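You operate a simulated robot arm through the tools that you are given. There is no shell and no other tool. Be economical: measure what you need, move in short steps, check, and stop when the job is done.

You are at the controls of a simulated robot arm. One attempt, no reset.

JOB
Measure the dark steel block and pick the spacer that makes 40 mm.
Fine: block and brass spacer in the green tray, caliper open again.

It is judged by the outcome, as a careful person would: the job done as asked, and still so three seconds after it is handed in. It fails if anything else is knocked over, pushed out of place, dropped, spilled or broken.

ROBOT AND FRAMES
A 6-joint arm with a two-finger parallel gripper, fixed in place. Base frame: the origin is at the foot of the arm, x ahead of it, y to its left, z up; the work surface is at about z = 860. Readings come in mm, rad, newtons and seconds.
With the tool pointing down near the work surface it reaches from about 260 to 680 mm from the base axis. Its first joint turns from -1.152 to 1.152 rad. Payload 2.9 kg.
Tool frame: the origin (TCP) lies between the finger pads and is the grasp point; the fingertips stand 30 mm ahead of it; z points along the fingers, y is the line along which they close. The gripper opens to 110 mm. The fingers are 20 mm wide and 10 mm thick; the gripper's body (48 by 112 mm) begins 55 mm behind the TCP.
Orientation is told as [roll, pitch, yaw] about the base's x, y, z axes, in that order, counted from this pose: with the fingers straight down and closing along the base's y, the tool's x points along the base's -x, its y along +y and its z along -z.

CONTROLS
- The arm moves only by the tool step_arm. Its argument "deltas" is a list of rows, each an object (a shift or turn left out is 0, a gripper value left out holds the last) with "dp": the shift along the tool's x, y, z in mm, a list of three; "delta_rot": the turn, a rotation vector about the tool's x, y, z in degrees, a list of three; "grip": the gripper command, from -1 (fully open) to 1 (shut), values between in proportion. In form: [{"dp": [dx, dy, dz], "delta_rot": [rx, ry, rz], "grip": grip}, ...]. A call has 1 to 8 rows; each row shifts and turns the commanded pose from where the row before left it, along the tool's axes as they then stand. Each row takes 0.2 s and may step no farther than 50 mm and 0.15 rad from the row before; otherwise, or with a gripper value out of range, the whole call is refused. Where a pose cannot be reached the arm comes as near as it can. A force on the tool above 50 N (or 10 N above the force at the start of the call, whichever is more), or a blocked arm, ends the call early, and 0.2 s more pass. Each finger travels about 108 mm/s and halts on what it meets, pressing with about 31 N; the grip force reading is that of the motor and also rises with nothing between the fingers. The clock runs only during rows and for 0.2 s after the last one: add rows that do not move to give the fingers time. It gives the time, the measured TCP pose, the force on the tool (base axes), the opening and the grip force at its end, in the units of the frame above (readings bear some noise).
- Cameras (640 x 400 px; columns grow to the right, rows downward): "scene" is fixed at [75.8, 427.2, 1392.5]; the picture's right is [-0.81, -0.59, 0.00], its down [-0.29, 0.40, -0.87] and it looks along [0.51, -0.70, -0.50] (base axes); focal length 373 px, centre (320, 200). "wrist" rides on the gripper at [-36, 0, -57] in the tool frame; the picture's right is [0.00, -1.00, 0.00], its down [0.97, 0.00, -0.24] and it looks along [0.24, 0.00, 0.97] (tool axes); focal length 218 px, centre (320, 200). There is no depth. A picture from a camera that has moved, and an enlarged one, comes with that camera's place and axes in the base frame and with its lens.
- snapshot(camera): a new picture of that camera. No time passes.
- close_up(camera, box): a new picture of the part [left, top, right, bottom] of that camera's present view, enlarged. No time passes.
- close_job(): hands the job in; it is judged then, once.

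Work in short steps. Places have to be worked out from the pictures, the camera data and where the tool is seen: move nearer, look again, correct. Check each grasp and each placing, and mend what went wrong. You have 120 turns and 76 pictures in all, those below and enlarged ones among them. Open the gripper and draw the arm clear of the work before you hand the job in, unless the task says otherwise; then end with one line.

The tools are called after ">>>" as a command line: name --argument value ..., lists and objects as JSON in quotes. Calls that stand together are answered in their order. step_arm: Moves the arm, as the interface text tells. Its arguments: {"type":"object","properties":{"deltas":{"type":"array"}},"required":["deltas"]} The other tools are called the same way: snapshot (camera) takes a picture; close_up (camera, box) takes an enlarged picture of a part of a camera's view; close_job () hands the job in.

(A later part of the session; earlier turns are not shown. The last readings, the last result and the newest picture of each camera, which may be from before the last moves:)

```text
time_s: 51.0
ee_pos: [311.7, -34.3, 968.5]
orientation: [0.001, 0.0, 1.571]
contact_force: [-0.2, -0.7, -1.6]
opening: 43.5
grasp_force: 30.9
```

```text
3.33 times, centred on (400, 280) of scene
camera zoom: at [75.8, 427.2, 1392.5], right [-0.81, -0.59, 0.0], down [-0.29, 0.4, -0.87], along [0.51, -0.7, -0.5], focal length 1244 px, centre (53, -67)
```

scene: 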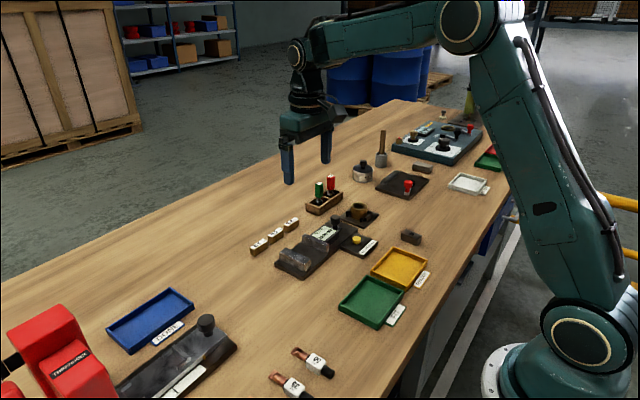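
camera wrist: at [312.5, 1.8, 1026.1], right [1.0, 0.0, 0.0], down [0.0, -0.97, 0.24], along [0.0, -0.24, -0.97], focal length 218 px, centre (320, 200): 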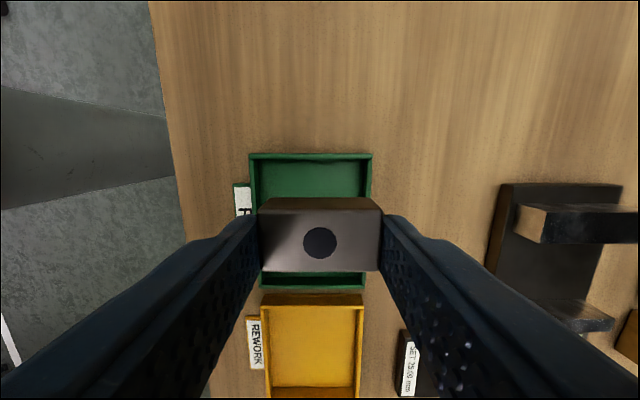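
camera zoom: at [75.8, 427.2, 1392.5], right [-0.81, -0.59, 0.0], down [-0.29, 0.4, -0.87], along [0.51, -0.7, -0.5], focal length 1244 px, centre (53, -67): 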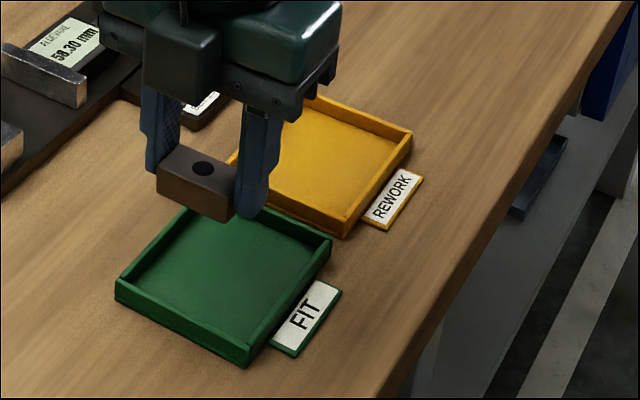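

The tray is centered at x ≈ 306. I shift 6 mm and lower carefully into it.

>>> step_arm --deltas '[{"dp": [0, 6, 10]}, {"dp": [0, 0, 20]}, {"dp": [0, 0, 20]}, {"dp": [0, 0, 14]}, {}]'

>>> close_up --camera "scene" --box '[320, 220, 480, 340]'

```text
time_s: 52.2
ee_pos: [307.2, -33.4, 907.1]
orientation: [0.001, 0.001, 1.57]
contact_force: [-0.1, 0.6, -2.0]
opening: 43.4
grasp_force: 31.5
```

```text
3.33 times, centred on (400, 280) of scene
camera zoom: at [75.8, 427.2, 1392.5], right [-0.81, -0.59, 0.0], down [-0.29, 0.4, -0.87], along [0.51, -0.7, -0.5], focal length 1244 px, centre (53, -67)
```

zoom: 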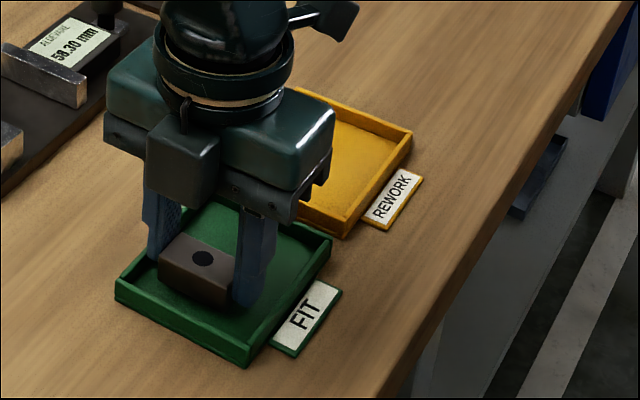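

It sits well inside the tray walls. I lower until contact.

>>> step_arm --deltas '[{"dp": [0, 0, 3]}, {"dp": [0, 0, 2]}, {"dp": [0, 0, 1.5]}, {"dp": [0, 0, 1.5]}, {}]'

```text
time_s: 53.4
ee_pos: [307.9, -35.1, 898.5]
orientation: [0.001, 0.0, 1.571]
contact_force: [0.9, -0.2, -1.5]
opening: 43.5
grasp_force: 30.9
```

>>> step_arm --deltas '[{"dp": [0, 0, 1]}, {"dp": [0, 0, 1]}, {"dp": [0, 0, 1]}, {}]'

```text
time_s: 54.4
ee_pos: [308.0, -33.9, 894.8]
orientation: [-0.002, 0.001, 1.571]
contact_force: [2.1, 2.4, 21.2]
opening: 43.4
grasp_force: 31.0
```

Contact with the tray floor. I ease off, open just enough, and rise.

>>> step_arm --deltas '[{"dp": [0, 0, -1]}, {"grip": 0.12}, {}, {"dp": [0, 0, -8]}, {"dp": [0, 0, -25]}, {"dp": [0, 0, -35]}, {}]'

>>> snapshot --camera "wrist"

```text
time_s: 56.0
ee_pos: [304.8, -32.1, 963.2]
orientation: [-0.001, 0.0, 1.57]
contact_force: [0.1, 0.5, 0.6]
opening: 48.4
grasp_force: 0.0
```

```text
32 pictures are left
camera wrist: at [305.5, 2.1, 1020.6], right [1.0, 0.0, 0.0], down [0.0, -0.97, 0.24], along [0.0, -0.24, -0.97], focal length 218 px, centre (320, 200)
```

wrist: 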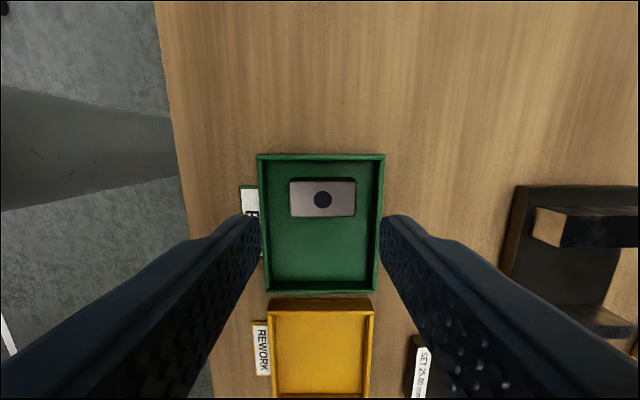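

The block is in the green tray. To settle the caliper offset, I'll use the labelled 15.0 spacer as a reference in the jaws. I move above the spacers for a look.

>>> step_arm --deltas '[{"dp": [10, -40, -20], "grip": -0.2}, {"dp": [15, -40, 0]}, {"dp": [15, -40, 0]}, {"dp": [20, -40, 0]}, {"dp": [20, -40, 0]}, {"dp": [20, -40, 0]}, {"dp": [18, -42, 0]}, {}]'

>>> close_up --camera "wrist" --box '[220, 60, 420, 260]'

```text
time_s: 57.8
ee_pos: [587.7, -151.7, 983.4]
orientation: [0.0, -0.001, 1.57]
contact_force: [-0.4, 0.4, -0.6]
opening: 65.9
grasp_force: 0.0
```

```text
2.00 times, centred on (320, 160) of wrist
camera zoom: at [588.7, -116.1, 1040.8], right [1.0, 0.0, 0.0], down [0.0, -0.97, 0.24], along [0.0, -0.24, -0.97], focal length 436 px, centre (320, 280)
```

zoom: 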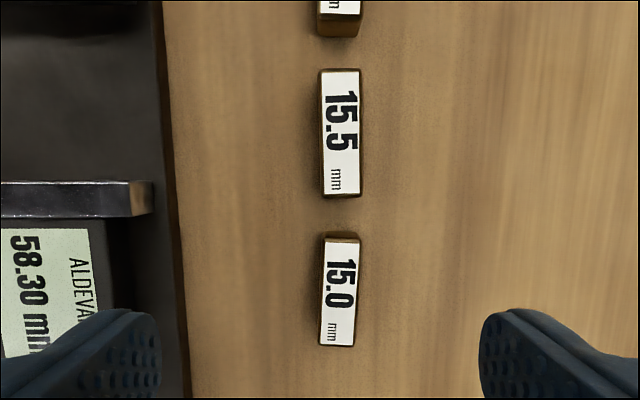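

The spacers are about 43 mm long, with the nominal 15/15.5/16 mm width along x here. The 15.0 one is at (597, -161). I'll grip it across its width from above.

>>> step_arm --deltas '[{"dp": [9, -8, 0], "grip": 0.3}, {"dp": [0, 0, 30]}, {"dp": [0, 0, 20]}, {}]'

>>> close_up --camera "wrist" --box '[220, 130, 420, 260]'

```text
time_s: 58.8
ee_pos: [597.9, -161.9, 933.5]
orientation: [0.0, -0.001, 1.57]
contact_force: [0.1, 0.0, 0.0]
opening: 38.4
grasp_force: 0.1
```

```text
3.08 times, centred on (320, 195) of wrist
camera zoom: at [599.0, -125.9, 990.9], right [1.0, 0.0, 0.0], down [0.0, -0.97, 0.24], along [0.0, -0.24, -0.97], focal length 672 px, centre (320, 215)
```

zoom: 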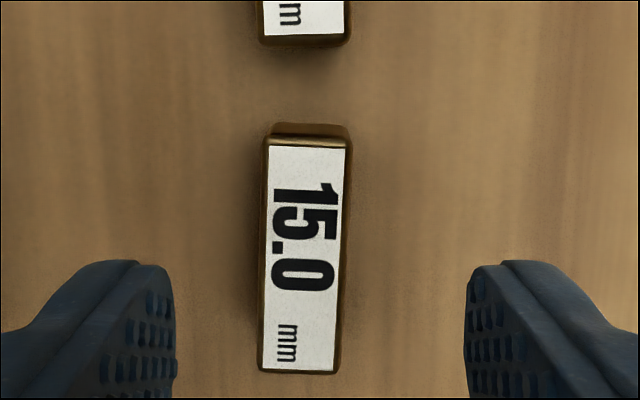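

I correct x by -2.5 mm and yaw by -2.6°, descend, and grip.

>>> step_arm --deltas '[{"dp": [0, 2.5, 15], "delta_rot": [0, 0, 2.6]}, {"dp": [0, 0, 15]}, {"dp": [0, 0, 10]}, {}, {"grip": 1}, {}, {}]'

>>> step_arm --deltas '[{}]'

>>> step_arm --deltas '[{"dp": [0, 0, -3]}, {"dp": [0, 0, -5]}, {"dp": [0, 0, -10]}, {}]'

>>> step_arm --deltas '[{"dp": [0, 0, -15]}, {"dp": [0, 0, -20]}, {"dp": [0, 0, -20]}, {}]'

```text
time_s: 60.4
ee_pos: [593.3, -161.5, 893.7]
orientation: [0.003, -0.001, 1.526]
contact_force: [0.1, 0.2, -0.4]
opening: 14.7
grasp_force: 31.1
```

```text
time_s: 60.8
ee_pos: [594.6, -161.6, 894.4]
orientation: [0.001, 0.0, 1.525]
contact_force: [-0.2, 0.4, -0.1]
opening: 14.9
grasp_force: 31.1
```

```text
time_s: 61.8
ee_pos: [593.5, -161.8, 912.8]
orientation: [0.0, 0.0, 1.525]
contact_force: [-0.3, 0.5, -1.3]
opening: 14.8
grasp_force: 31.5
```

```text
time_s: 62.8
ee_pos: [594.3, -159.4, 967.0]
orientation: [0.0, 0.0, 1.526]
contact_force: [0.2, -0.4, -1.6]
opening: 15.0
grasp_force: 30.8
```

The 15.0 spacer is held (about 14.9 on the gripper). I turn back to yaw 0 and move over the caliper gap, center near (491, -91).

>>> step_arm --deltas '[{"delta_rot": [0, 0, 8.2]}, {"delta_rot": [0, 0, 8.2]}, {"delta_rot": [0, 0, 8.2]}, {"delta_rot": [0, 0, 8.2]}, {"delta_rot": [0, 0, 8.2]}, {"delta_rot": [0, 0, 8.2]}, {"delta_rot": [0, 0, 8.2]}, {"delta_rot": [0, 0, 8.2]}]'

>>> step_arm --deltas '[{"delta_rot": [0, 0, 8]}, {"delta_rot": [0, 0, 8]}, {"delta_rot": [0, 0, 5.8]}, {"dp": [20, 15, 0]}, {"dp": [25, 18, 0]}, {"dp": [25, 18, 0]}, {"dp": [20, 12, 0]}, {"dp": [12, 6, 0]}]'

>>> snapshot --camera "wrist"

```text
time_s: 64.6
ee_pos: [593.1, -161.2, 966.6]
orientation: [0.0, 0.0, 0.379]
contact_force: [0.4, -0.6, -1.9]
opening: 14.7
grasp_force: 31.0
```

```text
time_s: 66.4
ee_pos: [491.3, -89.3, 966.3]
orientation: [-0.001, 0.0, 0.0]
contact_force: [0.7, 0.0, -1.4]
opening: 14.8
grasp_force: 31.1
```

```text
29 pictures are left
camera wrist: at [528.7, -90.1, 1024.0], right [0.0, -1.0, 0.0], down [-0.97, 0.0, 0.24], along [-0.24, 0.0, -0.97], focal length 218 px, centre (320, 200)
```

wrist: 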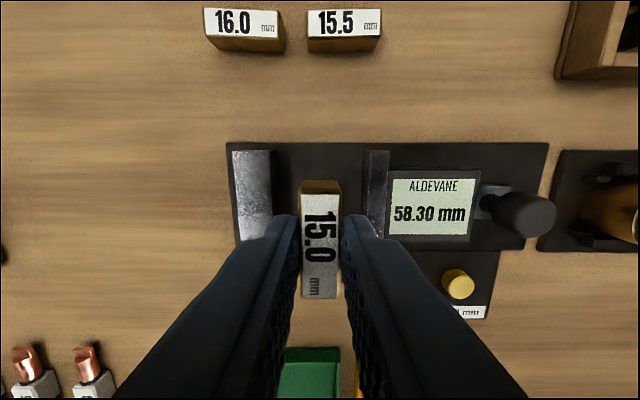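

Centered in the gap. I lower with increasing care.

>>> step_arm --deltas '[{"dp": [0, 0, 20]}, {"dp": [0, 0, 20]}, {"dp": [0, 0, 12]}, {"dp": [0, 0, 5]}, {"dp": [0, 0, 2]}, {}]'

>>> step_arm --deltas '[{"dp": [0, 0, 1]}, {"dp": [0, 0, 1]}, {"dp": [0, 0, 1]}, {"dp": [0, 0, 1]}, {}]'

```text
time_s: 67.8
ee_pos: [492.2, -89.5, 908.2]
orientation: [0.002, 0.0, 0.001]
contact_force: [-0.2, 0.6, -1.4]
opening: 14.8
grasp_force: 30.9
```

```text
time_s: 69.0
ee_pos: [492.2, -91.3, 904.8]
orientation: [0.001, -0.003, 0.003]
contact_force: [-1.8, 7.7, 20.7]
opening: 14.7
grasp_force: 30.7
```

Contact. I ease off, open narrowly, rise, and head toward the knob while turning.

>>> step_arm --deltas '[{"dp": [0, 0, -1]}, {"grip": 0.55}, {}, {"dp": [0, 0, -10]}, {"dp": [0, 0, -30]}, {"dp": [0, 0, -30]}, {"dp": [0, -40, 0], "grip": -0.1}, {"dp": [0, -40, 0]}]'

>>> step_arm --deltas '[{"dp": [1, -30, 0]}, {"delta_rot": [0, 0, -8.5]}, {"delta_rot": [0, 0, -8.5]}, {"delta_rot": [0, 0, -8.5]}, {"delta_rot": [0, 0, -8.5]}, {"delta_rot": [0, 0, -8.5]}, {"delta_rot": [0, 0, -8.5]}, {"delta_rot": [0, 0, -8.5]}]'

>>> step_arm --deltas '[{"delta_rot": [0, 0, -8.5]}, {"delta_rot": [0, 0, -8.5]}, {"delta_rot": [0, 0, -8.5]}, {"delta_rot": [0, 0, -5]}, {}]'

>>> snapshot --camera "wrist"

```text
time_s: 70.8
ee_pos: [491.1, -168.9, 973.6]
orientation: [0.001, 0.002, 0.001]
contact_force: [0.6, 0.0, -0.1]
opening: 60.4
grasp_force: 0.0
```

```text
time_s: 72.6
ee_pos: [492.8, -200.9, 974.4]
orientation: [0.001, 0.0, 1.042]
contact_force: [-0.5, -1.3, 0.7]
opening: 60.6
grasp_force: 0.0
```

```text
time_s: 73.8
ee_pos: [491.3, -200.3, 975.8]
orientation: [-0.002, 0.0, 1.571]
contact_force: [-0.2, 0.2, 0.7]
opening: 60.3
grasp_force: 0.0
```

```text
28 pictures are left
camera wrist: at [492.2, -165.6, 1033.4], right [1.0, 0.0, 0.0], down [0.0, -0.97, 0.24], along [0.0, -0.24, -0.97], focal length 218 px, centre (320, 200)
```

wrist: 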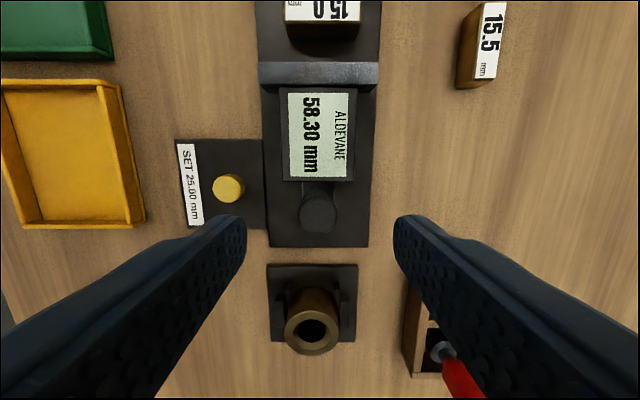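

The spacer sits in the gap and the knob is below the gripper. I descend, grip, and push.

>>> step_arm --deltas '[{"dp": [0, 1, 30]}, {"dp": [0, 0, 30]}, {"dp": [0, 0, 7]}, {}, {"grip": 1}, {}, {}]'

>>> step_arm --deltas '[{"dp": [-6, 0, 0]}, {"dp": [-8, 0, 0]}, {"dp": [-8, 0, 0]}, {"dp": [-8, 0, 0]}, {"dp": [-6, 0, 0]}, {"dp": [-2, 0, 0]}, {}]'

>>> step_arm --deltas '[{"dp": [-2, 0, 0]}, {"dp": [-2, 0, 0]}, {"dp": [-1, 0, 0]}, {"dp": [-1, 0, 0]}, {"dp": [-1, 0, 0]}, {"dp": [-1, 0, 0]}, {}]'

>>> snapshot --camera "wrist"

```text
time_s: 75.4
ee_pos: [490.2, -201.7, 907.5]
orientation: [0.002, 0.0, 1.57]
contact_force: [-6.7, 0.2, 0.0]
opening: 23.5
grasp_force: 45.0
```

```text
time_s: 77.0
ee_pos: [490.9, -162.7, 909.2]
orientation: [0.001, 0.001, 1.569]
contact_force: [-13.5, -1.4, 4.0]
opening: 23.5
grasp_force: 44.9
```

```text
time_s: 78.6
ee_pos: [490.2, -158.8, 909.4]
orientation: [0.0, 0.004, 1.563]
contact_force: [-15.9, -24.9, 7.5]
opening: 23.5
grasp_force: 45.4
```

```text
27 pictures are left
camera wrist: at [491.3, -122.5, 965.9], right [1.0, -0.01, 0.0], down [-0.01, -0.97, 0.24], along [0.0, -0.24, -0.97], focal length 218 px, centre (320, 200)
```

wrist: 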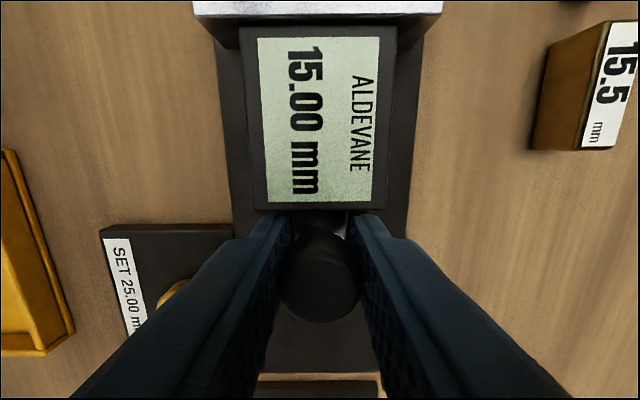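

The 15.0 spacer reads 15.00, so at real sizes the caliper is true. I check that the spacer sits square in the jaws and that the unloaded reading holds.

>>> step_arm --deltas '[{"dp": [3, 0, 0]}, {"grip": -0.1}, {}, {"dp": [0, 0, -35]}, {"dp": [0, 0, -35]}, {"dp": [-40, 0, 0]}, {"dp": [-40, 0, 0]}, {}]'

>>> close_up --camera "wrist" --box '[220, 80, 420, 280]'

```text
time_s: 80.4
ee_pos: [490.8, -80.4, 979.2]
orientation: [0.001, 0.0, 1.57]
contact_force: [-0.1, -0.1, -0.1]
opening: 60.2
grasp_force: 0.1
```

```text
2.00 times, centred on (320, 180) of wrist
camera zoom: at [492.8, -44.9, 1036.6], right [1.0, 0.0, 0.0], down [0.0, -0.97, 0.24], along [0.0, -0.24, -0.97], focal length 436 px, centre (320, 240)
```

zoom: 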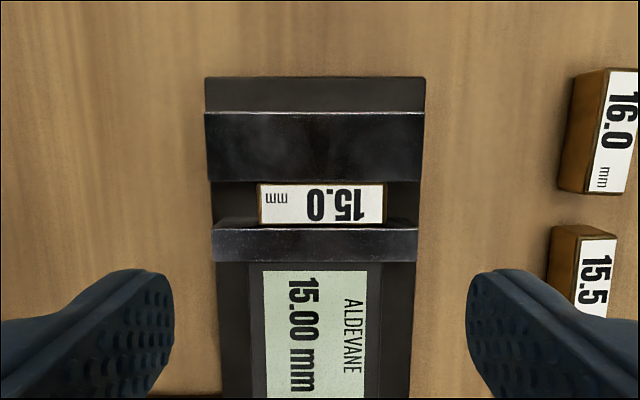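

The spacer is square and reads 15.00 unloaded. So the caliper is true, the -0.40 was end-stop overrun under load, and the block is 24.50 mm. The right spacer is 15.5. I open the caliper again.

>>> step_arm --deltas '[{"dp": [40, 0, 0]}, {"dp": [38.5, 0, 0]}, {}, {"dp": [0, 0, 35]}, {"dp": [0, 0, 34]}, {}, {"grip": 1}, {}]'

>>> step_arm --deltas '[{}, {"dp": [6, 0, 0]}, {"dp": [8, 0, 0]}, {"dp": [8, 0, 0]}, {"dp": [8, 0, 0]}, {"dp": [8, 0, 0]}, {"dp": [4, 0, 0]}, {}]'

>>> step_arm --deltas '[{"grip": -0.1}, {}, {"dp": [0, 0, -35]}, {"dp": [0, 0, -35]}, {"dp": [-40, 0, 0]}, {"dp": [-40, 0, 0]}, {"dp": [-40, 0, 0]}, {}]'

>>> snapshot --camera "wrist"

```text
time_s: 82.2
ee_pos: [490.5, -159.9, 907.5]
orientation: [0.006, 0.0, 1.568]
contact_force: [-24.0, 0.4, 4.6]
opening: 23.7
grasp_force: 44.9
```

```text
time_s: 84.0
ee_pos: [490.3, -200.9, 908.5]
orientation: [0.001, -0.002, 1.573]
contact_force: [-13.1, 0.2, -5.4]
opening: 23.6
grasp_force: 45.3
```

```text
time_s: 85.8
ee_pos: [488.2, -81.0, 978.6]
orientation: [-0.001, -0.001, 1.57]
contact_force: [-0.8, -1.3, -0.4]
opening: 60.7
grasp_force: 0.0
```

```text
25 pictures are left
camera wrist: at [489.6, -45.7, 1035.8], right [1.0, 0.0, 0.0], down [0.0, -0.97, 0.24], along [0.0, -0.24, -0.97], focal length 218 px, centre (320, 200)
```

wrist: 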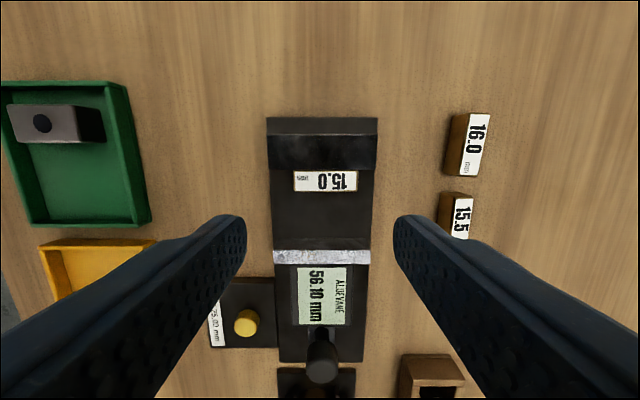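

The caliper is open (56.10). I leave the 15.0 spacer there briefly and fetch 15.5 first, so that its neighbor's place is free when I return 15.0.

>>> step_arm --deltas '[{"dp": [5, -35, 0], "grip": 0.3}, {"dp": [8, -35, 0]}, {"dp": [8, -36, 0]}, {"dp": [0, 0, 30]}, {"dp": [0, 0, 15]}, {}]'

>>> close_up --camera "wrist" --box '[220, 130, 420, 260]'

```text
time_s: 87.2
ee_pos: [595.3, -99.6, 935.2]
orientation: [0.0, 0.001, 1.571]
contact_force: [-0.4, 0.4, 0.5]
opening: 38.5
grasp_force: 0.1
```

```text
3.08 times, centred on (320, 195) of wrist
camera zoom: at [597.6, -64.3, 991.2], right [1.0, 0.0, 0.0], down [0.0, -0.97, 0.24], along [0.0, -0.24, -0.97], focal length 672 px, centre (320, 215)
```

zoom: 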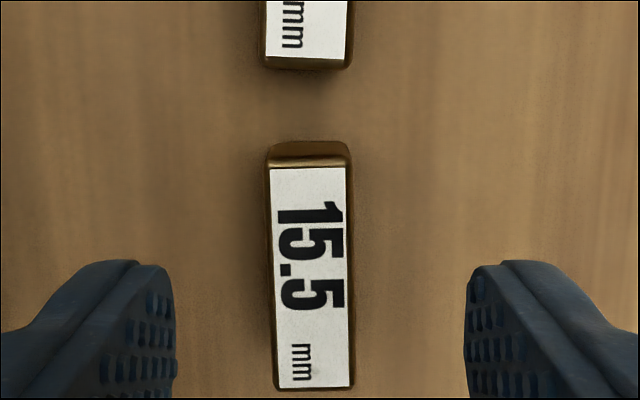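

15.5 is at about (594, -103). I correct, descend, grip, and lift gently.

>>> step_arm --deltas '[{"dp": [3.3, 1.6, 15], "delta_rot": [0, 0, -1.4]}, {"dp": [0, 0, 15]}, {"dp": [0, 0, 11]}, {}, {"grip": 1}, {}, {}]'

>>> step_arm --deltas '[{}]'

>>> step_arm --deltas '[{"dp": [0, 0, -3]}, {"dp": [0, 0, -5]}, {"dp": [0, 0, -10]}, {"dp": [0, 0, -20]}, {"dp": [0, 0, -25], "delta_rot": [0, 0, 1.4]}, {"dp": [0, 0, -10]}, {}]'

```text
time_s: 88.8
ee_pos: [595.7, -107.4, 892.2]
orientation: [0.0, 0.003, 1.595]
contact_force: [-0.5, -1.2, 0.9]
opening: 14.9
grasp_force: 31.3
```

```text
time_s: 89.2
ee_pos: [595.1, -106.7, 891.9]
orientation: [-0.001, 0.0, 1.595]
contact_force: [-0.7, 0.4, 0.5]
opening: 14.7
grasp_force: 31.0
```

```text
time_s: 90.8
ee_pos: [595.8, -104.4, 964.8]
orientation: [0.0, 0.002, 1.572]
contact_force: [-0.4, -0.3, -1.5]
opening: 15.1
grasp_force: 31.4
```

Odd: 15.5 reads the same on the gripper (~14.9) as 15.0 did. So the gripped width may not be the nominal dimension, and the 15.00 check is doubtful. I take a few more readings before deciding.

>>> step_arm --deltas '[{}]'

>>> step_arm --deltas '[{}]'

>>> close_up --camera "wrist" --box '[220, 130, 420, 260]'

>>> close_up --camera "scene" --box '[240, 170, 360, 270]'

```text
time_s: 91.2
ee_pos: [594.8, -105.0, 966.6]
orientation: [0.0, 0.001, 1.571]
contact_force: [-0.5, 0.6, -1.7]
opening: 14.5
grasp_force: 30.7
```

```text
time_s: 91.6
ee_pos: [596.1, -104.4, 965.7]
orientation: [0.0, 0.0, 1.572]
contact_force: [0.5, 0.7, -1.9]
opening: 14.8
grasp_force: 30.9
```

```text
3.08 times, centred on (320, 195) of wrist
camera zoom: at [596.4, -69.3, 1022.9], right [1.0, 0.0, 0.0], down [0.0, -0.97, 0.24], along [0.0, -0.24, -0.97], focal length 672 px, centre (320, 215)
```

zoom: 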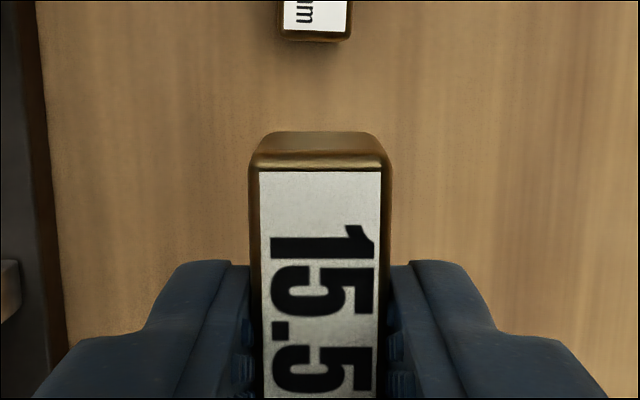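

```text
4.00 times, centred on (300, 220) of scene
camera zoom: at [75.8, 427.2, 1392.5], right [-0.81, -0.59, 0.0], down [-0.29, 0.4, -0.87], along [0.51, -0.7, -0.5], focal length 1493 px, centre (400, 120)
```

zoom: 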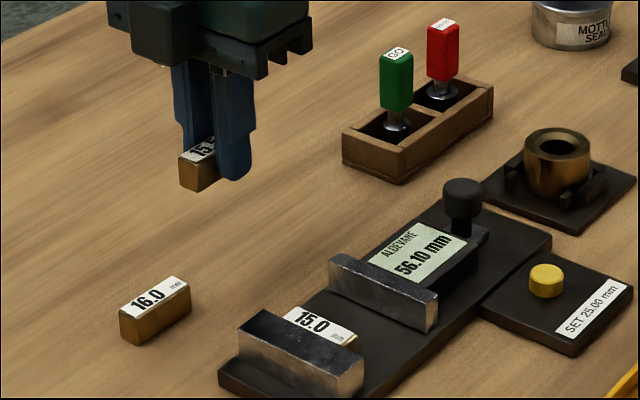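

Both spacers are about 14.8 wide on the gripper, so that check isn't conclusive. I'll redo the zero check without load. First 15.5 goes back exactly where it was.

>>> step_arm --deltas '[{"dp": [0, 0, 25], "delta_rot": [0, 0, -1.4]}, {"dp": [0, 0, 25]}, {"dp": [0, 0, 15]}, {"dp": [0, 0, 4]}, {"dp": [0, 0, 2]}, {}]'

>>> step_arm --deltas '[{"dp": [0, 0, 1]}, {}, {"grip": 0.55}, {}, {"dp": [0, 0, -20]}, {"dp": [0, 0, -35], "delta_rot": [0, 0, 1.4]}, {"dp": [0, 0, -32]}, {}]'

```text
time_s: 93.0
ee_pos: [594.2, -102.9, 894.2]
orientation: [-0.001, 0.0, 1.596]
contact_force: [0.8, 0.3, -0.4]
opening: 14.7
grasp_force: 31.2
```

```text
time_s: 94.8
ee_pos: [594.2, -100.2, 981.3]
orientation: [0.001, -0.001, 1.571]
contact_force: [0.4, -0.1, 0.0]
opening: 24.5
grasp_force: 0.2
```

On the way to the 15.0 spacer I close the gripper empty to learn its reading bias.

>>> step_arm --deltas '[{"dp": [-8, 35, 0], "grip": 1}, {"dp": [-10, 35, 0]}, {"dp": [-9, 31, 0]}, {}]'

>>> step_arm --deltas '[{"grip": -0.1}, {}, {}]'

>>> snapshot --camera "wrist"

```text
time_s: 95.8
ee_pos: [492.2, -75.4, 982.7]
orientation: [0.001, 0.0, 1.57]
contact_force: [0.2, 1.0, 0.5]
opening: 0.1
grasp_force: 30.8
```

```text
time_s: 96.6
ee_pos: [491.5, -76.5, 983.2]
orientation: [0.001, -0.001, 1.57]
contact_force: [0.8, 0.5, 0.7]
opening: 60.6
grasp_force: 0.1
```

```text
21 pictures are left
camera wrist: at [493.2, -40.9, 1039.6], right [1.0, 0.0, 0.0], down [0.0, -0.97, 0.24], along [0.0, -0.24, -0.97], focal length 218 px, centre (320, 200)
```

wrist: 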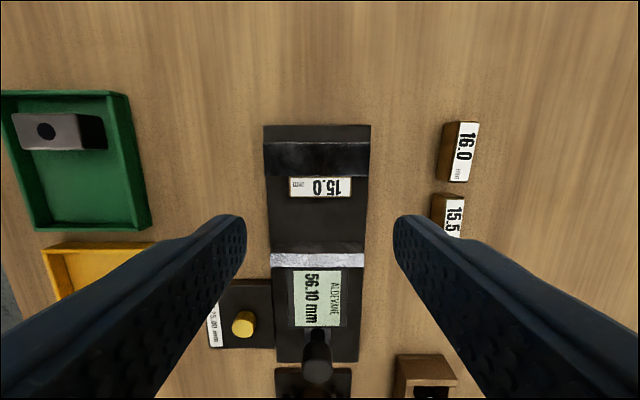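

The gripper reads 0.1 when shut empty. Now I grip the 15.0 spacer by its ends, fingers just clear of the fixed jaw.

>>> step_arm --deltas '[{"dp": [-2.5, 0, 20]}, {"dp": [0, 0, 30]}, {"dp": [0, 0, 22]}, {"dp": [0, 0, 5]}, {}, {"grip": 0.2}, {"grip": 1}, {}]'

>>> step_arm --deltas '[{}, {"dp": [1.5, 0, -1]}, {"dp": [1.5, 0, -4]}, {"dp": [0, 0, -10]}, {"dp": [0, 0, -20]}, {"dp": [0, 0, -25]}, {}]'

>>> snapshot --camera "wrist"

```text
time_s: 98.4
ee_pos: [495.0, -75.3, 903.5]
orientation: [0.001, -0.002, 1.57]
contact_force: [0.6, 0.1, 0.1]
opening: 43.2
grasp_force: 30.9
```

```text
time_s: 100.0
ee_pos: [493.5, -76.4, 963.3]
orientation: [0.0, 0.001, 1.569]
contact_force: [0.3, 0.3, -1.6]
opening: 43.3
grasp_force: 31.6
```

```text
20 pictures are left
camera wrist: at [494.5, -40.9, 1020.4], right [1.0, 0.0, 0.0], down [0.0, -0.97, 0.24], along [0.0, -0.24, -0.97], focal length 218 px, centre (320, 200)
```

wrist: 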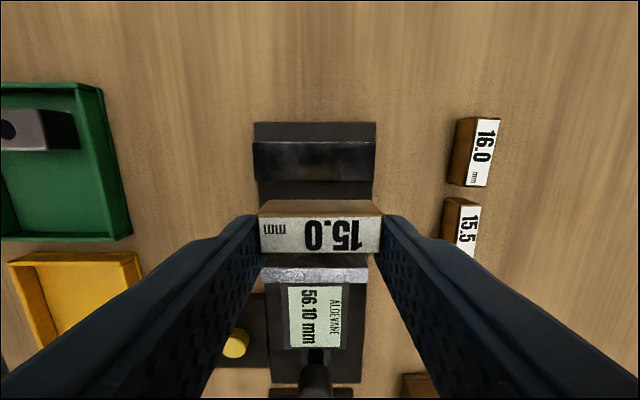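

Held. I set the 15.0 spacer provisionally in the free part of the green tray, at (306, -80), so the caliper is empty for the zero check.

>>> step_arm --deltas '[{"dp": [0, 15, 0]}, {"dp": [1, 25, 0]}, {"dp": [1, 30, 0]}, {"dp": [1, 30, 0]}, {"dp": [1, 30, 0]}, {"dp": [1, 30, 0]}, {"dp": [0, 20, 0]}, {"dp": [0, 8, 0]}]'

>>> step_arm --deltas '[{}, {"dp": [0, 0, 20]}, {"dp": [0, 0, 25]}, {"dp": [0, 0, 12]}, {}]'

>>> close_up --camera "scene" --box '[320, 220, 480, 340]'

```text
time_s: 101.8
ee_pos: [305.0, -81.4, 963.8]
orientation: [0.001, 0.0, 1.571]
contact_force: [0.9, 1.2, -0.8]
opening: 43.4
grasp_force: 30.9
```

```text
time_s: 103.0
ee_pos: [305.0, -82.1, 907.3]
orientation: [-0.001, 0.0, 1.572]
contact_force: [0.0, -0.7, -0.9]
opening: 43.3
grasp_force: 31.4
```

```text
3.33 times, centred on (400, 280) of scene
camera zoom: at [75.8, 427.2, 1392.5], right [-0.81, -0.59, 0.0], down [-0.29, 0.4, -0.87], along [0.51, -0.7, -0.5], focal length 1244 px, centre (53, -67)
```

zoom: 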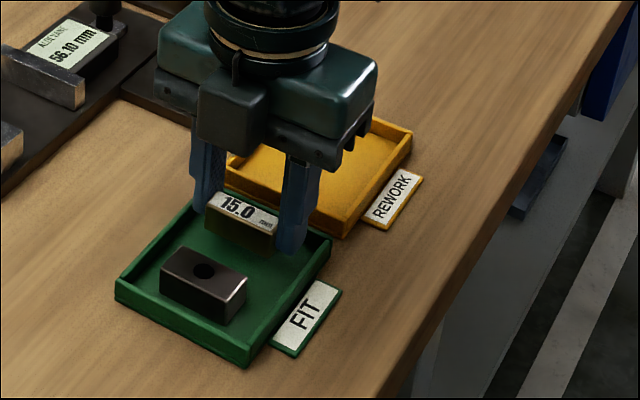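

Clear of the walls. I lower to the tray floor.

>>> step_arm --deltas '[{"dp": [0, 0, 4]}, {"dp": [0, 0, 3]}, {"dp": [0, 0, 1.5]}, {"dp": [0, 0, 1.5]}, {"dp": [0, 0, 1]}, {"dp": [0, 0, 1]}, {}]'

```text
time_s: 104.6
ee_pos: [305.0, -82.4, 895.4]
orientation: [0.0, 0.002, 1.571]
contact_force: [-2.6, -3.2, 12.0]
opening: 43.2
grasp_force: 31.2
```

Contact. I release narrowly, rise, and go to the knob.

>>> step_arm --deltas '[{"grip": 0.12}, {}, {"dp": [0, 0, -10]}, {"dp": [0, 0, -35]}, {"dp": [0, 0, -35]}, {"dp": [30, -45, 0], "grip": -0.1}, {"dp": [30, -40, 0]}, {"dp": [30, -40, 0]}]'

>>> step_arm --deltas '[{"dp": [27, -40, 0]}, {"dp": [0, -20, 0]}, {}]'

>>> snapshot --camera "wrist"

```text
refused: row 6 steps farther than a row can; nothing moved
```

```text
time_s: 104.9
ee_pos: [312.2, -86.9, 896.1]
orientation: [0.019, -0.016, 1.578]
contact_force: [-8.9, 2.2, 15.4]
opening: 43.2
grasp_force: 30.8
stopped in row 1: the force on the tool passed its limit (the readings are from after the stop); the commanded pose is now the measured one
```

```text
18 pictures are left
camera wrist: at [314.0, -52.4, 953.5], right [1.0, 0.01, -0.02], down [0.01, -0.97, 0.23], along [-0.02, -0.23, -0.97], focal length 218 px, centre (320, 200)
```

wrist: 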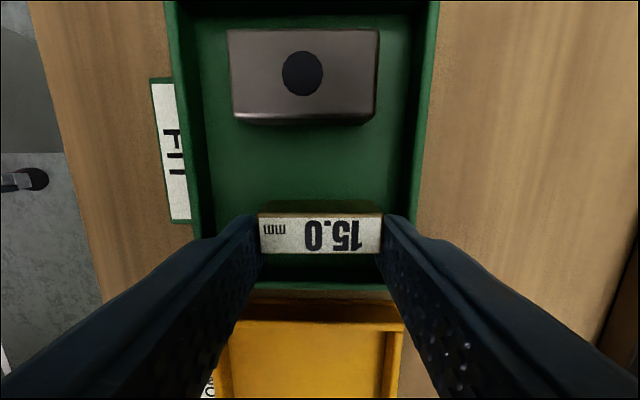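

The first call was refused (row too long), so the follow-up ran while the spacer was still gripped. The force guard stopped it after a ~7 mm slide. I lift slightly, remove the tilt, and go back to the proper spot. From here I send dependent calls one at a time.

>>> step_arm --deltas '[{"dp": [0, 0, -4]}, {"dp": [0, 0, 0], "delta_rot": [1.09, 0.92, 0.4]}, {"dp": [0, 0, -4]}, {"dp": [-4, 5, 0]}, {}]'

```text
time_s: 106.1
ee_pos: [309.6, -83.8, 902.8]
orientation: [-0.002, 0.002, 1.571]
contact_force: [-0.7, -0.1, -0.8]
opening: 43.5
grasp_force: 30.5
```

>>> close_up --camera "scene" --box '[320, 220, 480, 340]'

```text
3.33 times, centred on (400, 280) of scene
camera zoom: at [75.8, 427.2, 1392.5], right [-0.81, -0.59, 0.0], down [-0.29, 0.4, -0.87], along [0.51, -0.7, -0.5], focal length 1244 px, centre (53, -67)
```

zoom: 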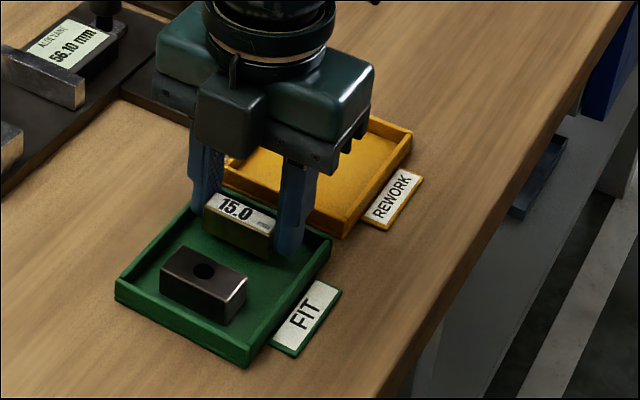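

The tray and block haven't moved. I shift 2.5 mm and set the spacer down.

>>> step_arm --deltas '[{"dp": [-1.5, 2.5, 2]}, {"dp": [0, 0, 2]}, {"dp": [0, 0, 1.5]}, {"dp": [0, 0, 1]}, {"dp": [0, 0, 1]}, {}]'

```text
time_s: 107.5
ee_pos: [304.8, -81.8, 895.9]
orientation: [-0.001, 0.004, 1.572]
contact_force: [-3.0, -0.1, 12.3]
opening: 43.6
grasp_force: 31.2
```

Contact. I release narrowly and rise.

>>> step_arm --deltas '[{"grip": 0.12}, {}, {"dp": [0, 0, -10]}, {"dp": [0, 0, -35]}, {"dp": [0, 0, -35]}, {"dp": [20, -40, 0], "grip": -0.1}, {"dp": [25, -40, 0]}, {"dp": [25, -40, 0]}]'

```text
time_s: 109.3
ee_pos: [426.8, -155.5, 976.1]
orientation: [0.003, 0.001, 1.571]
contact_force: [-0.1, -0.3, -0.1]
opening: 60.3
grasp_force: 0.1
```

>>> step_arm --deltas '[{"dp": [20, -35, 0]}, {"dp": [20, -30, 0]}, {"dp": [6, 0, 0]}, {}]'

```text
time_s: 110.3
ee_pos: [490.6, -197.7, 977.3]
orientation: [0.002, 0.002, 1.571]
contact_force: [-0.5, 0.0, -0.6]
opening: 60.6
grasp_force: 0.1
```

Above the knob. I descend and grip it.

>>> step_arm --deltas '[{"dp": [1, 0, 30]}, {"dp": [0, 0, 30]}, {"dp": [0, 0, 8]}, {}, {"grip": 0.5}, {"grip": 1}, {}, {}]'

```text
time_s: 112.1
ee_pos: [489.6, -197.2, 907.1]
orientation: [0.002, 0.001, 1.569]
contact_force: [-10.9, 0.1, -1.4]
opening: 23.4
grasp_force: 45.2
```

>>> step_arm --deltas '[{"dp": [-6, 0, 0]}, {"dp": [-8, 0, 0]}, {"dp": [-9, 0, 0]}, {"dp": [-9, 0, 0]}, {"dp": [-9, 0, 0]}, {"dp": [-8, 0, 0]}, {"dp": [-4, 0, 0]}, {}]'

```text
time_s: 113.9
ee_pos: [490.5, -146.6, 907.4]
orientation: [0.004, 0.001, 1.568]
contact_force: [-16.8, 0.0, -0.8]
opening: 23.7
grasp_force: 44.8
```

Now small steps to a light contact.

>>> step_arm --deltas '[{"dp": [-1, 0, 0]}, {"dp": [-1, 0, 0]}, {"dp": [-0.8, 0, 0]}, {"dp": [-0.7, 0, 0]}, {"dp": [-0.7, 0, 0]}, {"dp": [-0.7, 0, 0]}, {}]'

>>> close_up --camera "wrist" --box '[240, 20, 400, 210]'

```text
time_s: 115.5
ee_pos: [489.9, -141.9, 907.2]
orientation: [0.001, 0.004, 1.57]
contact_force: [-7.6, -8.9, -4.3]
opening: 23.6
grasp_force: 44.9
```

```text
2.11 times, centred on (320, 115) of wrist
camera zoom: at [491.0, -106.1, 964.8], right [1.0, 0.0, 0.0], down [0.0, -0.97, 0.24], along [0.0, -0.24, -0.97], focal length 460 px, centre (320, 379)
```

zoom: 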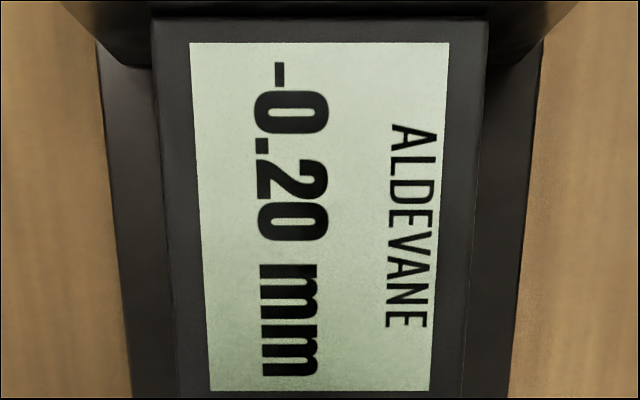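

At 9 N it reads -0.20, and at 19 N it read -0.40. That is elastic end-stop overrun extrapolating to 0.00 unloaded, so the caliper is true, the block is 24.50 mm, and the spacer is 15.5. I open the caliper.

>>> step_arm --deltas '[{"dp": [6, 0, 0]}, {"dp": [8, 0, 0]}, {"dp": [9, 0, 0]}, {"dp": [9, 0, 0]}, {"dp": [9, 0, 0]}, {"dp": [9, 0, 0]}, {"dp": [6, 0, 0]}, {}]'

>>> close_up --camera "wrist" --box '[240, 20, 400, 210]'

```text
time_s: 117.3
ee_pos: [488.8, -197.7, 907.4]
orientation: [-0.002, 0.002, 1.57]
contact_force: [-10.7, 0.2, 11.0]
opening: 23.6
grasp_force: 44.9
```

```text
2.11 times, centred on (320, 115) of wrist
camera zoom: at [491.0, -162.3, 964.8], right [1.0, 0.0, 0.0], down [0.0, -0.97, 0.24], along [0.0, -0.24, -0.97], focal length 460 px, centre (320, 379)
```

zoom: 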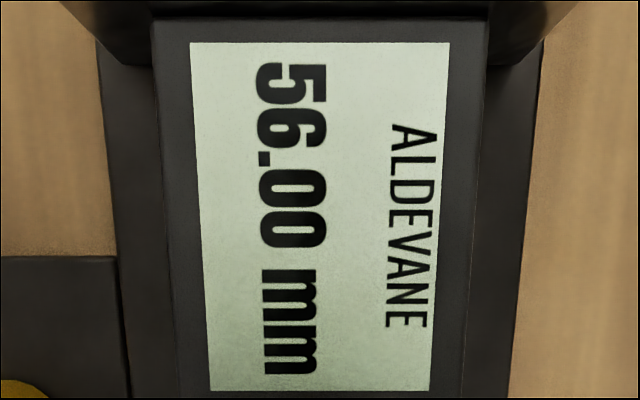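

The caliper is open at 56.00. I release the knob, rise, and start turning back to yaw 0, since 15.0 will be picked from the tray across its width and returned to its place.

>>> step_arm --deltas '[{"grip": -0.1}, {}, {"dp": [0, 0, -35]}, {"dp": [0, 0, -35]}, {"delta_rot": [0, 0, 8.2], "dp": [0, 0, -10]}, {"delta_rot": [0, 0, 8.2]}, {"delta_rot": [0, 0, 8.2]}, {"delta_rot": [0, 0, 8.2]}]'

>>> step_arm --deltas '[{"delta_rot": [0, 0, 8.2]}, {"delta_rot": [0, 0, 8.2]}, {"delta_rot": [0, 0, 8.2]}, {"delta_rot": [0, 0, 8.2]}, {"delta_rot": [0, 0, 8.2]}, {"delta_rot": [0, 0, 8.2]}, {"delta_rot": [0, 0, 8]}, {}]'

```text
time_s: 119.1
ee_pos: [491.8, -194.6, 986.6]
orientation: [0.0, 0.003, 0.995]
contact_force: [-0.5, 0.1, -0.2]
opening: 60.4
grasp_force: 0.1
```

```text
time_s: 120.9
ee_pos: [490.8, -196.4, 988.4]
orientation: [-0.001, 0.0, 0.001]
contact_force: [0.0, 0.2, -0.7]
opening: 60.4
grasp_force: 0.1
```

>>> step_arm --deltas '[{"dp": [35, 20, 0], "grip": 0.6}, {"dp": [35, 20, 0]}, {"dp": [35, 20, 0]}, {"dp": [35, 20, 0]}, {"dp": [30, 20, 0]}, {"dp": [16, 16, 0]}, {"dp": [0, 0, 35]}, {}]'

>>> snapshot --camera "wrist"

```text
time_s: 122.7
ee_pos: [303.8, -78.2, 953.5]
orientation: [-0.001, -0.001, -0.002]
contact_force: [0.7, -0.1, 0.1]
opening: 22.0
grasp_force: 0.1
```

```text
14 pictures are left
camera wrist: at [340.4, -78.1, 1010.4], right [0.0, -1.0, 0.0], down [-0.97, 0.0, 0.24], along [-0.24, 0.0, -0.97], focal length 218 px, centre (320, 200)
```

wrist: 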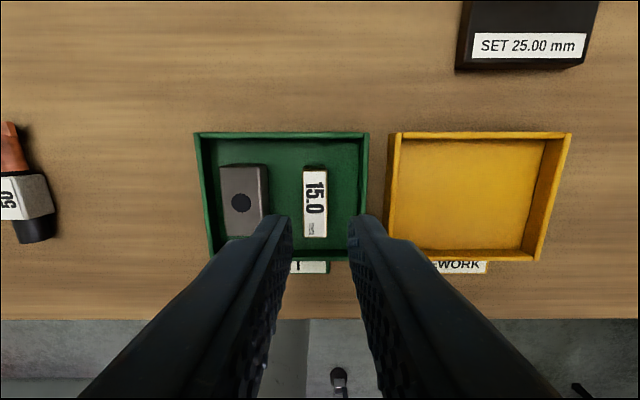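

15.0 is at (306, -74.7), with plenty of room around it. I align, descend and grip.

>>> step_arm --deltas '[{"dp": [-2, 3.4, 20]}, {"dp": [0, 0, 20]}, {"dp": [0, 0, 16.5]}, {}, {"grip": 1}, {}, {}, {}]'

>>> step_arm --deltas '[{"dp": [0, 0, -3]}, {"dp": [0, 0, -6]}, {"dp": [0, 0, -12]}, {"dp": [0, 0, -20]}, {"dp": [0, 0, -30]}, {}]'

```text
time_s: 124.5
ee_pos: [307.2, -76.0, 897.4]
orientation: [-0.002, -0.001, 0.001]
contact_force: [0.2, -0.2, -0.1]
opening: 14.8
grasp_force: 30.7
```

```text
time_s: 125.9
ee_pos: [305.2, -76.6, 969.4]
orientation: [-0.002, 0.001, 0.0]
contact_force: [0.0, 0.3, -1.2]
opening: 14.7
grasp_force: 31.3
```

>>> step_arm --deltas '[{"dp": [-20, -6, 0]}, {"dp": [-40, -12, 0]}, {"dp": [-46, -14, 0]}, {"dp": [-46, -14, 0]}, {"dp": [-46, -14, 0]}, {"dp": [-46, -14, 0]}, {"dp": [-30, -9, 0]}, {"dp": [-14, -2, 0]}]'

>>> step_arm --deltas '[{"delta_rot": [0, 0, -8]}, {"delta_rot": [0, 0, -8]}, {"delta_rot": [0, 0, -8]}, {"delta_rot": [0, 0, -8]}, {"delta_rot": [0, 0, -8]}, {"delta_rot": [0, 0, -8]}, {"delta_rot": [0, 0, -8]}, {"delta_rot": [0, 0, -8]}]'

>>> step_arm --deltas '[{"delta_rot": [0, 0, -8]}, {"delta_rot": [0, 0, -8]}, {"delta_rot": [0, 0, -7.4]}, {}]'

>>> snapshot --camera "wrist"

```text
time_s: 127.7
ee_pos: [595.3, -165.6, 964.5]
orientation: [-0.003, 0.001, 0.0]
contact_force: [-1.3, 0.2, -0.5]
opening: 14.8
grasp_force: 31.0
```

```text
time_s: 129.5
ee_pos: [594.1, -162.0, 966.4]
orientation: [-0.002, 0.001, 1.121]
contact_force: [-0.2, 0.1, -1.0]
opening: 14.7
grasp_force: 30.5
```

```text
time_s: 130.5
ee_pos: [594.6, -161.5, 966.8]
orientation: [-0.001, 0.003, 1.527]
contact_force: [0.8, 0.3, -0.6]
opening: 14.9
grasp_force: 31.5
```

```text
13 pictures are left
camera wrist: at [596.8, -127.3, 1023.8], right [1.0, -0.04, 0.0], down [-0.04, -0.97, 0.24], along [-0.01, -0.24, -0.97], focal length 218 px, centre (320, 200)
```

wrist: 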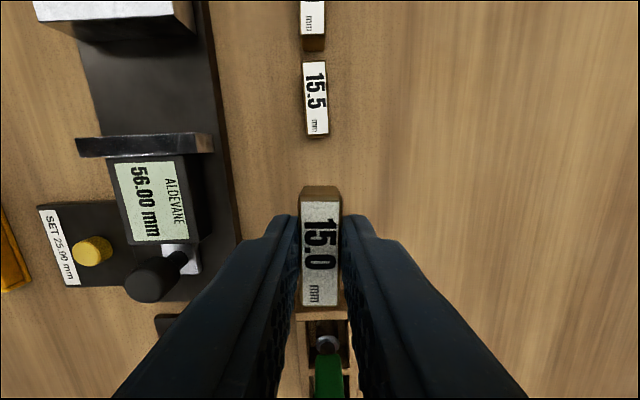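

Lined up with its original place. I lower it.

>>> step_arm --deltas '[{"dp": [0, 0, 20]}, {"dp": [0, 0, 25]}, {"dp": [0, 0, 17]}, {"dp": [0, 0, 5]}, {"dp": [0, 0, 2]}, {}]'

>>> step_arm --deltas '[{"dp": [0, 0, 1]}, {"dp": [0, 0, 1]}, {"dp": [0, 0, 1]}, {}]'

```text
time_s: 131.9
ee_pos: [595.2, -161.6, 899.2]
orientation: [-0.001, 0.001, 1.526]
contact_force: [0.2, 0.5, -1.2]
opening: 14.6
grasp_force: 31.5
```

```text
time_s: 132.9
ee_pos: [594.7, -163.3, 897.1]
orientation: [0.001, 0.0, 1.526]
contact_force: [-0.7, -0.1, -0.8]
opening: 14.8
grasp_force: 30.7
```

>>> step_arm --deltas '[{"dp": [0, 0, 1]}, {"dp": [0, 0, 1]}, {"dp": [0, 0, 1]}, {}]'

```text
time_s: 133.9
ee_pos: [595.3, -164.0, 892.8]
orientation: [-0.002, 0.003, 1.523]
contact_force: [-2.1, -3.6, 9.6]
opening: 14.6
grasp_force: 31.4
```

Set down. I release, rise, and move to above 15.5.

>>> step_arm --deltas '[{"dp": [0, 0, -0.7]}, {"grip": 0.55}, {}, {"dp": [0, 0, -20]}, {"dp": [0, 0, -22], "delta_rot": [0, 0, -2.6]}, {"dp": [-30, 0, 0], "grip": 0.3}, {"dp": [-28, 0, 0]}, {}]'

>>> close_up --camera "wrist" --box '[220, 130, 420, 260]'

```text
time_s: 135.7
ee_pos: [596.2, -105.1, 934.9]
orientation: [0.001, 0.001, 1.57]
contact_force: [0.5, -0.6, -0.1]
opening: 38.7
grasp_force: 0.1
```

```text
3.08 times, centred on (320, 195) of wrist
camera zoom: at [596.8, -69.5, 991.6], right [1.0, 0.0, 0.0], down [0.0, -0.97, 0.24], along [0.0, -0.24, -0.97], focal length 672 px, centre (320, 215)
```

zoom: 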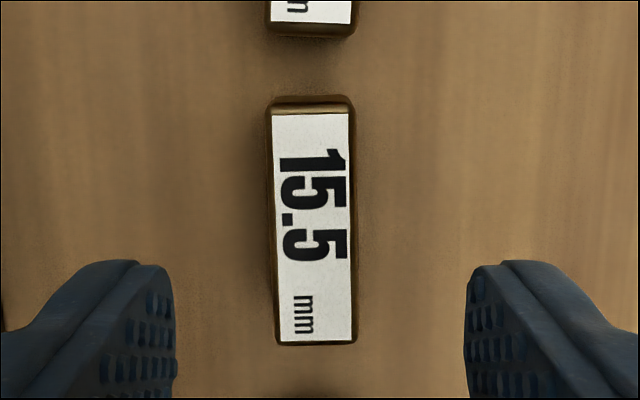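

15.5 is about 5 mm further +y. I correct, descend and grip.

>>> step_arm --deltas '[{"dp": [-5, 1.2, 15], "delta_rot": [0, 0, -1.4]}, {"dp": [0, 0, 15]}, {"dp": [0, 0, 11]}, {}, {"grip": 1}, {}, {}, {}]'

>>> step_arm --deltas '[{"dp": [0, 0, -3]}, {"dp": [0, 0, -5]}, {"dp": [0, 0, -10]}, {"dp": [0, 0, -20]}, {"dp": [0, 0, -25]}, {"dp": [0, 0, -10]}, {"delta_rot": [0, 0, 8.4]}, {"delta_rot": [0, 0, 8.4]}]'

>>> step_arm --deltas '[{"delta_rot": [0, 0, 8.4]}, {"delta_rot": [0, 0, 8.4]}, {"delta_rot": [0, 0, 8.4]}, {"delta_rot": [0, 0, 8.4]}, {"delta_rot": [0, 0, 8.4]}, {"delta_rot": [0, 0, 8.4]}, {"delta_rot": [0, 0, 8.4]}, {"delta_rot": [0, 0, 8.4]}]'

```text
time_s: 137.5
ee_pos: [592.5, -100.6, 892.8]
orientation: [0.0, 0.004, 1.594]
contact_force: [0.8, -0.1, 0.7]
opening: 14.9
grasp_force: 30.8
```

```text
time_s: 139.3
ee_pos: [593.5, -101.3, 968.4]
orientation: [0.001, 0.002, 1.296]
contact_force: [0.1, 0.0, -1.4]
opening: 14.8
grasp_force: 31.2
```

```text
time_s: 141.1
ee_pos: [593.8, -99.8, 966.4]
orientation: [-0.002, 0.002, 0.125]
contact_force: [-0.5, 0.7, -0.4]
opening: 15.0
grasp_force: 30.8
```

15.5 is held. I finish the turn and carry it to the tray at (306, -76).

>>> step_arm --deltas '[{"delta_rot": [0, 0, 7.4]}, {"dp": [25, 2, 0]}, {"dp": [46, 4, 0]}, {"dp": [48, 5, 0]}, {"dp": [48, 5, 0]}, {"dp": [48, 4, 0]}, {"dp": [45, 3, 0]}, {"dp": [22, 1, 0]}]'

>>> step_arm --deltas '[{"dp": [6, 0, 0]}, {}]'

>>> snapshot --camera "wrist"

```text
time_s: 142.9
ee_pos: [310.3, -74.1, 965.6]
orientation: [-0.002, -0.001, -0.003]
contact_force: [-0.1, -0.1, -0.8]
opening: 14.8
grasp_force: 31.0
```

```text
time_s: 143.5
ee_pos: [304.6, -73.6, 965.2]
orientation: [-0.001, 0.0, 0.0]
contact_force: [-0.3, 0.0, -1.8]
opening: 14.7
grasp_force: 31.3
```

```text
11 pictures are left
camera wrist: at [341.5, -74.7, 1023.3], right [0.0, -1.0, 0.0], down [-0.97, 0.0, 0.24], along [-0.24, 0.0, -0.97], focal length 218 px, centre (320, 200)
```

wrist: 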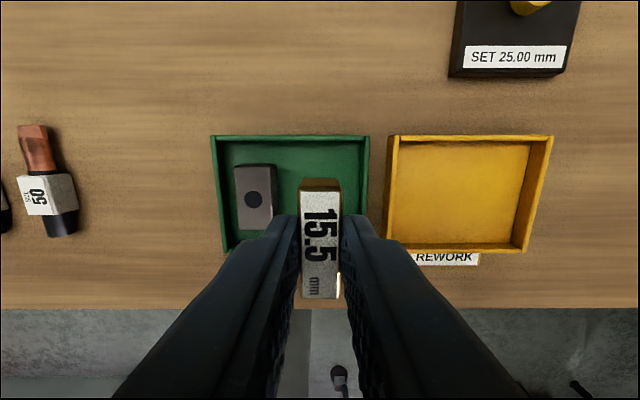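

Clear of the block and walls. I lower it.

>>> step_arm --deltas '[{"dp": [0, 0, 20]}, {"dp": [0, 0, 25]}, {"dp": [0, 0, 15]}, {"dp": [0, 0, 4]}, {"dp": [0, 0, 2]}, {}]'

>>> step_arm --deltas '[{"dp": [0, 0, 1]}, {"dp": [0, 0, 1]}, {"dp": [0, 0, 1]}, {"dp": [0, 0, 1]}, {}]'

```text
time_s: 144.9
ee_pos: [304.6, -76.9, 901.3]
orientation: [-0.001, 0.001, 0.0]
contact_force: [-0.6, -1.0, -0.9]
opening: 14.9
grasp_force: 31.3
```

```text
time_s: 146.1
ee_pos: [305.0, -75.1, 897.8]
orientation: [-0.004, -0.003, -0.001]
contact_force: [0.5, -0.2, 17.0]
opening: 14.6
grasp_force: 30.9
```

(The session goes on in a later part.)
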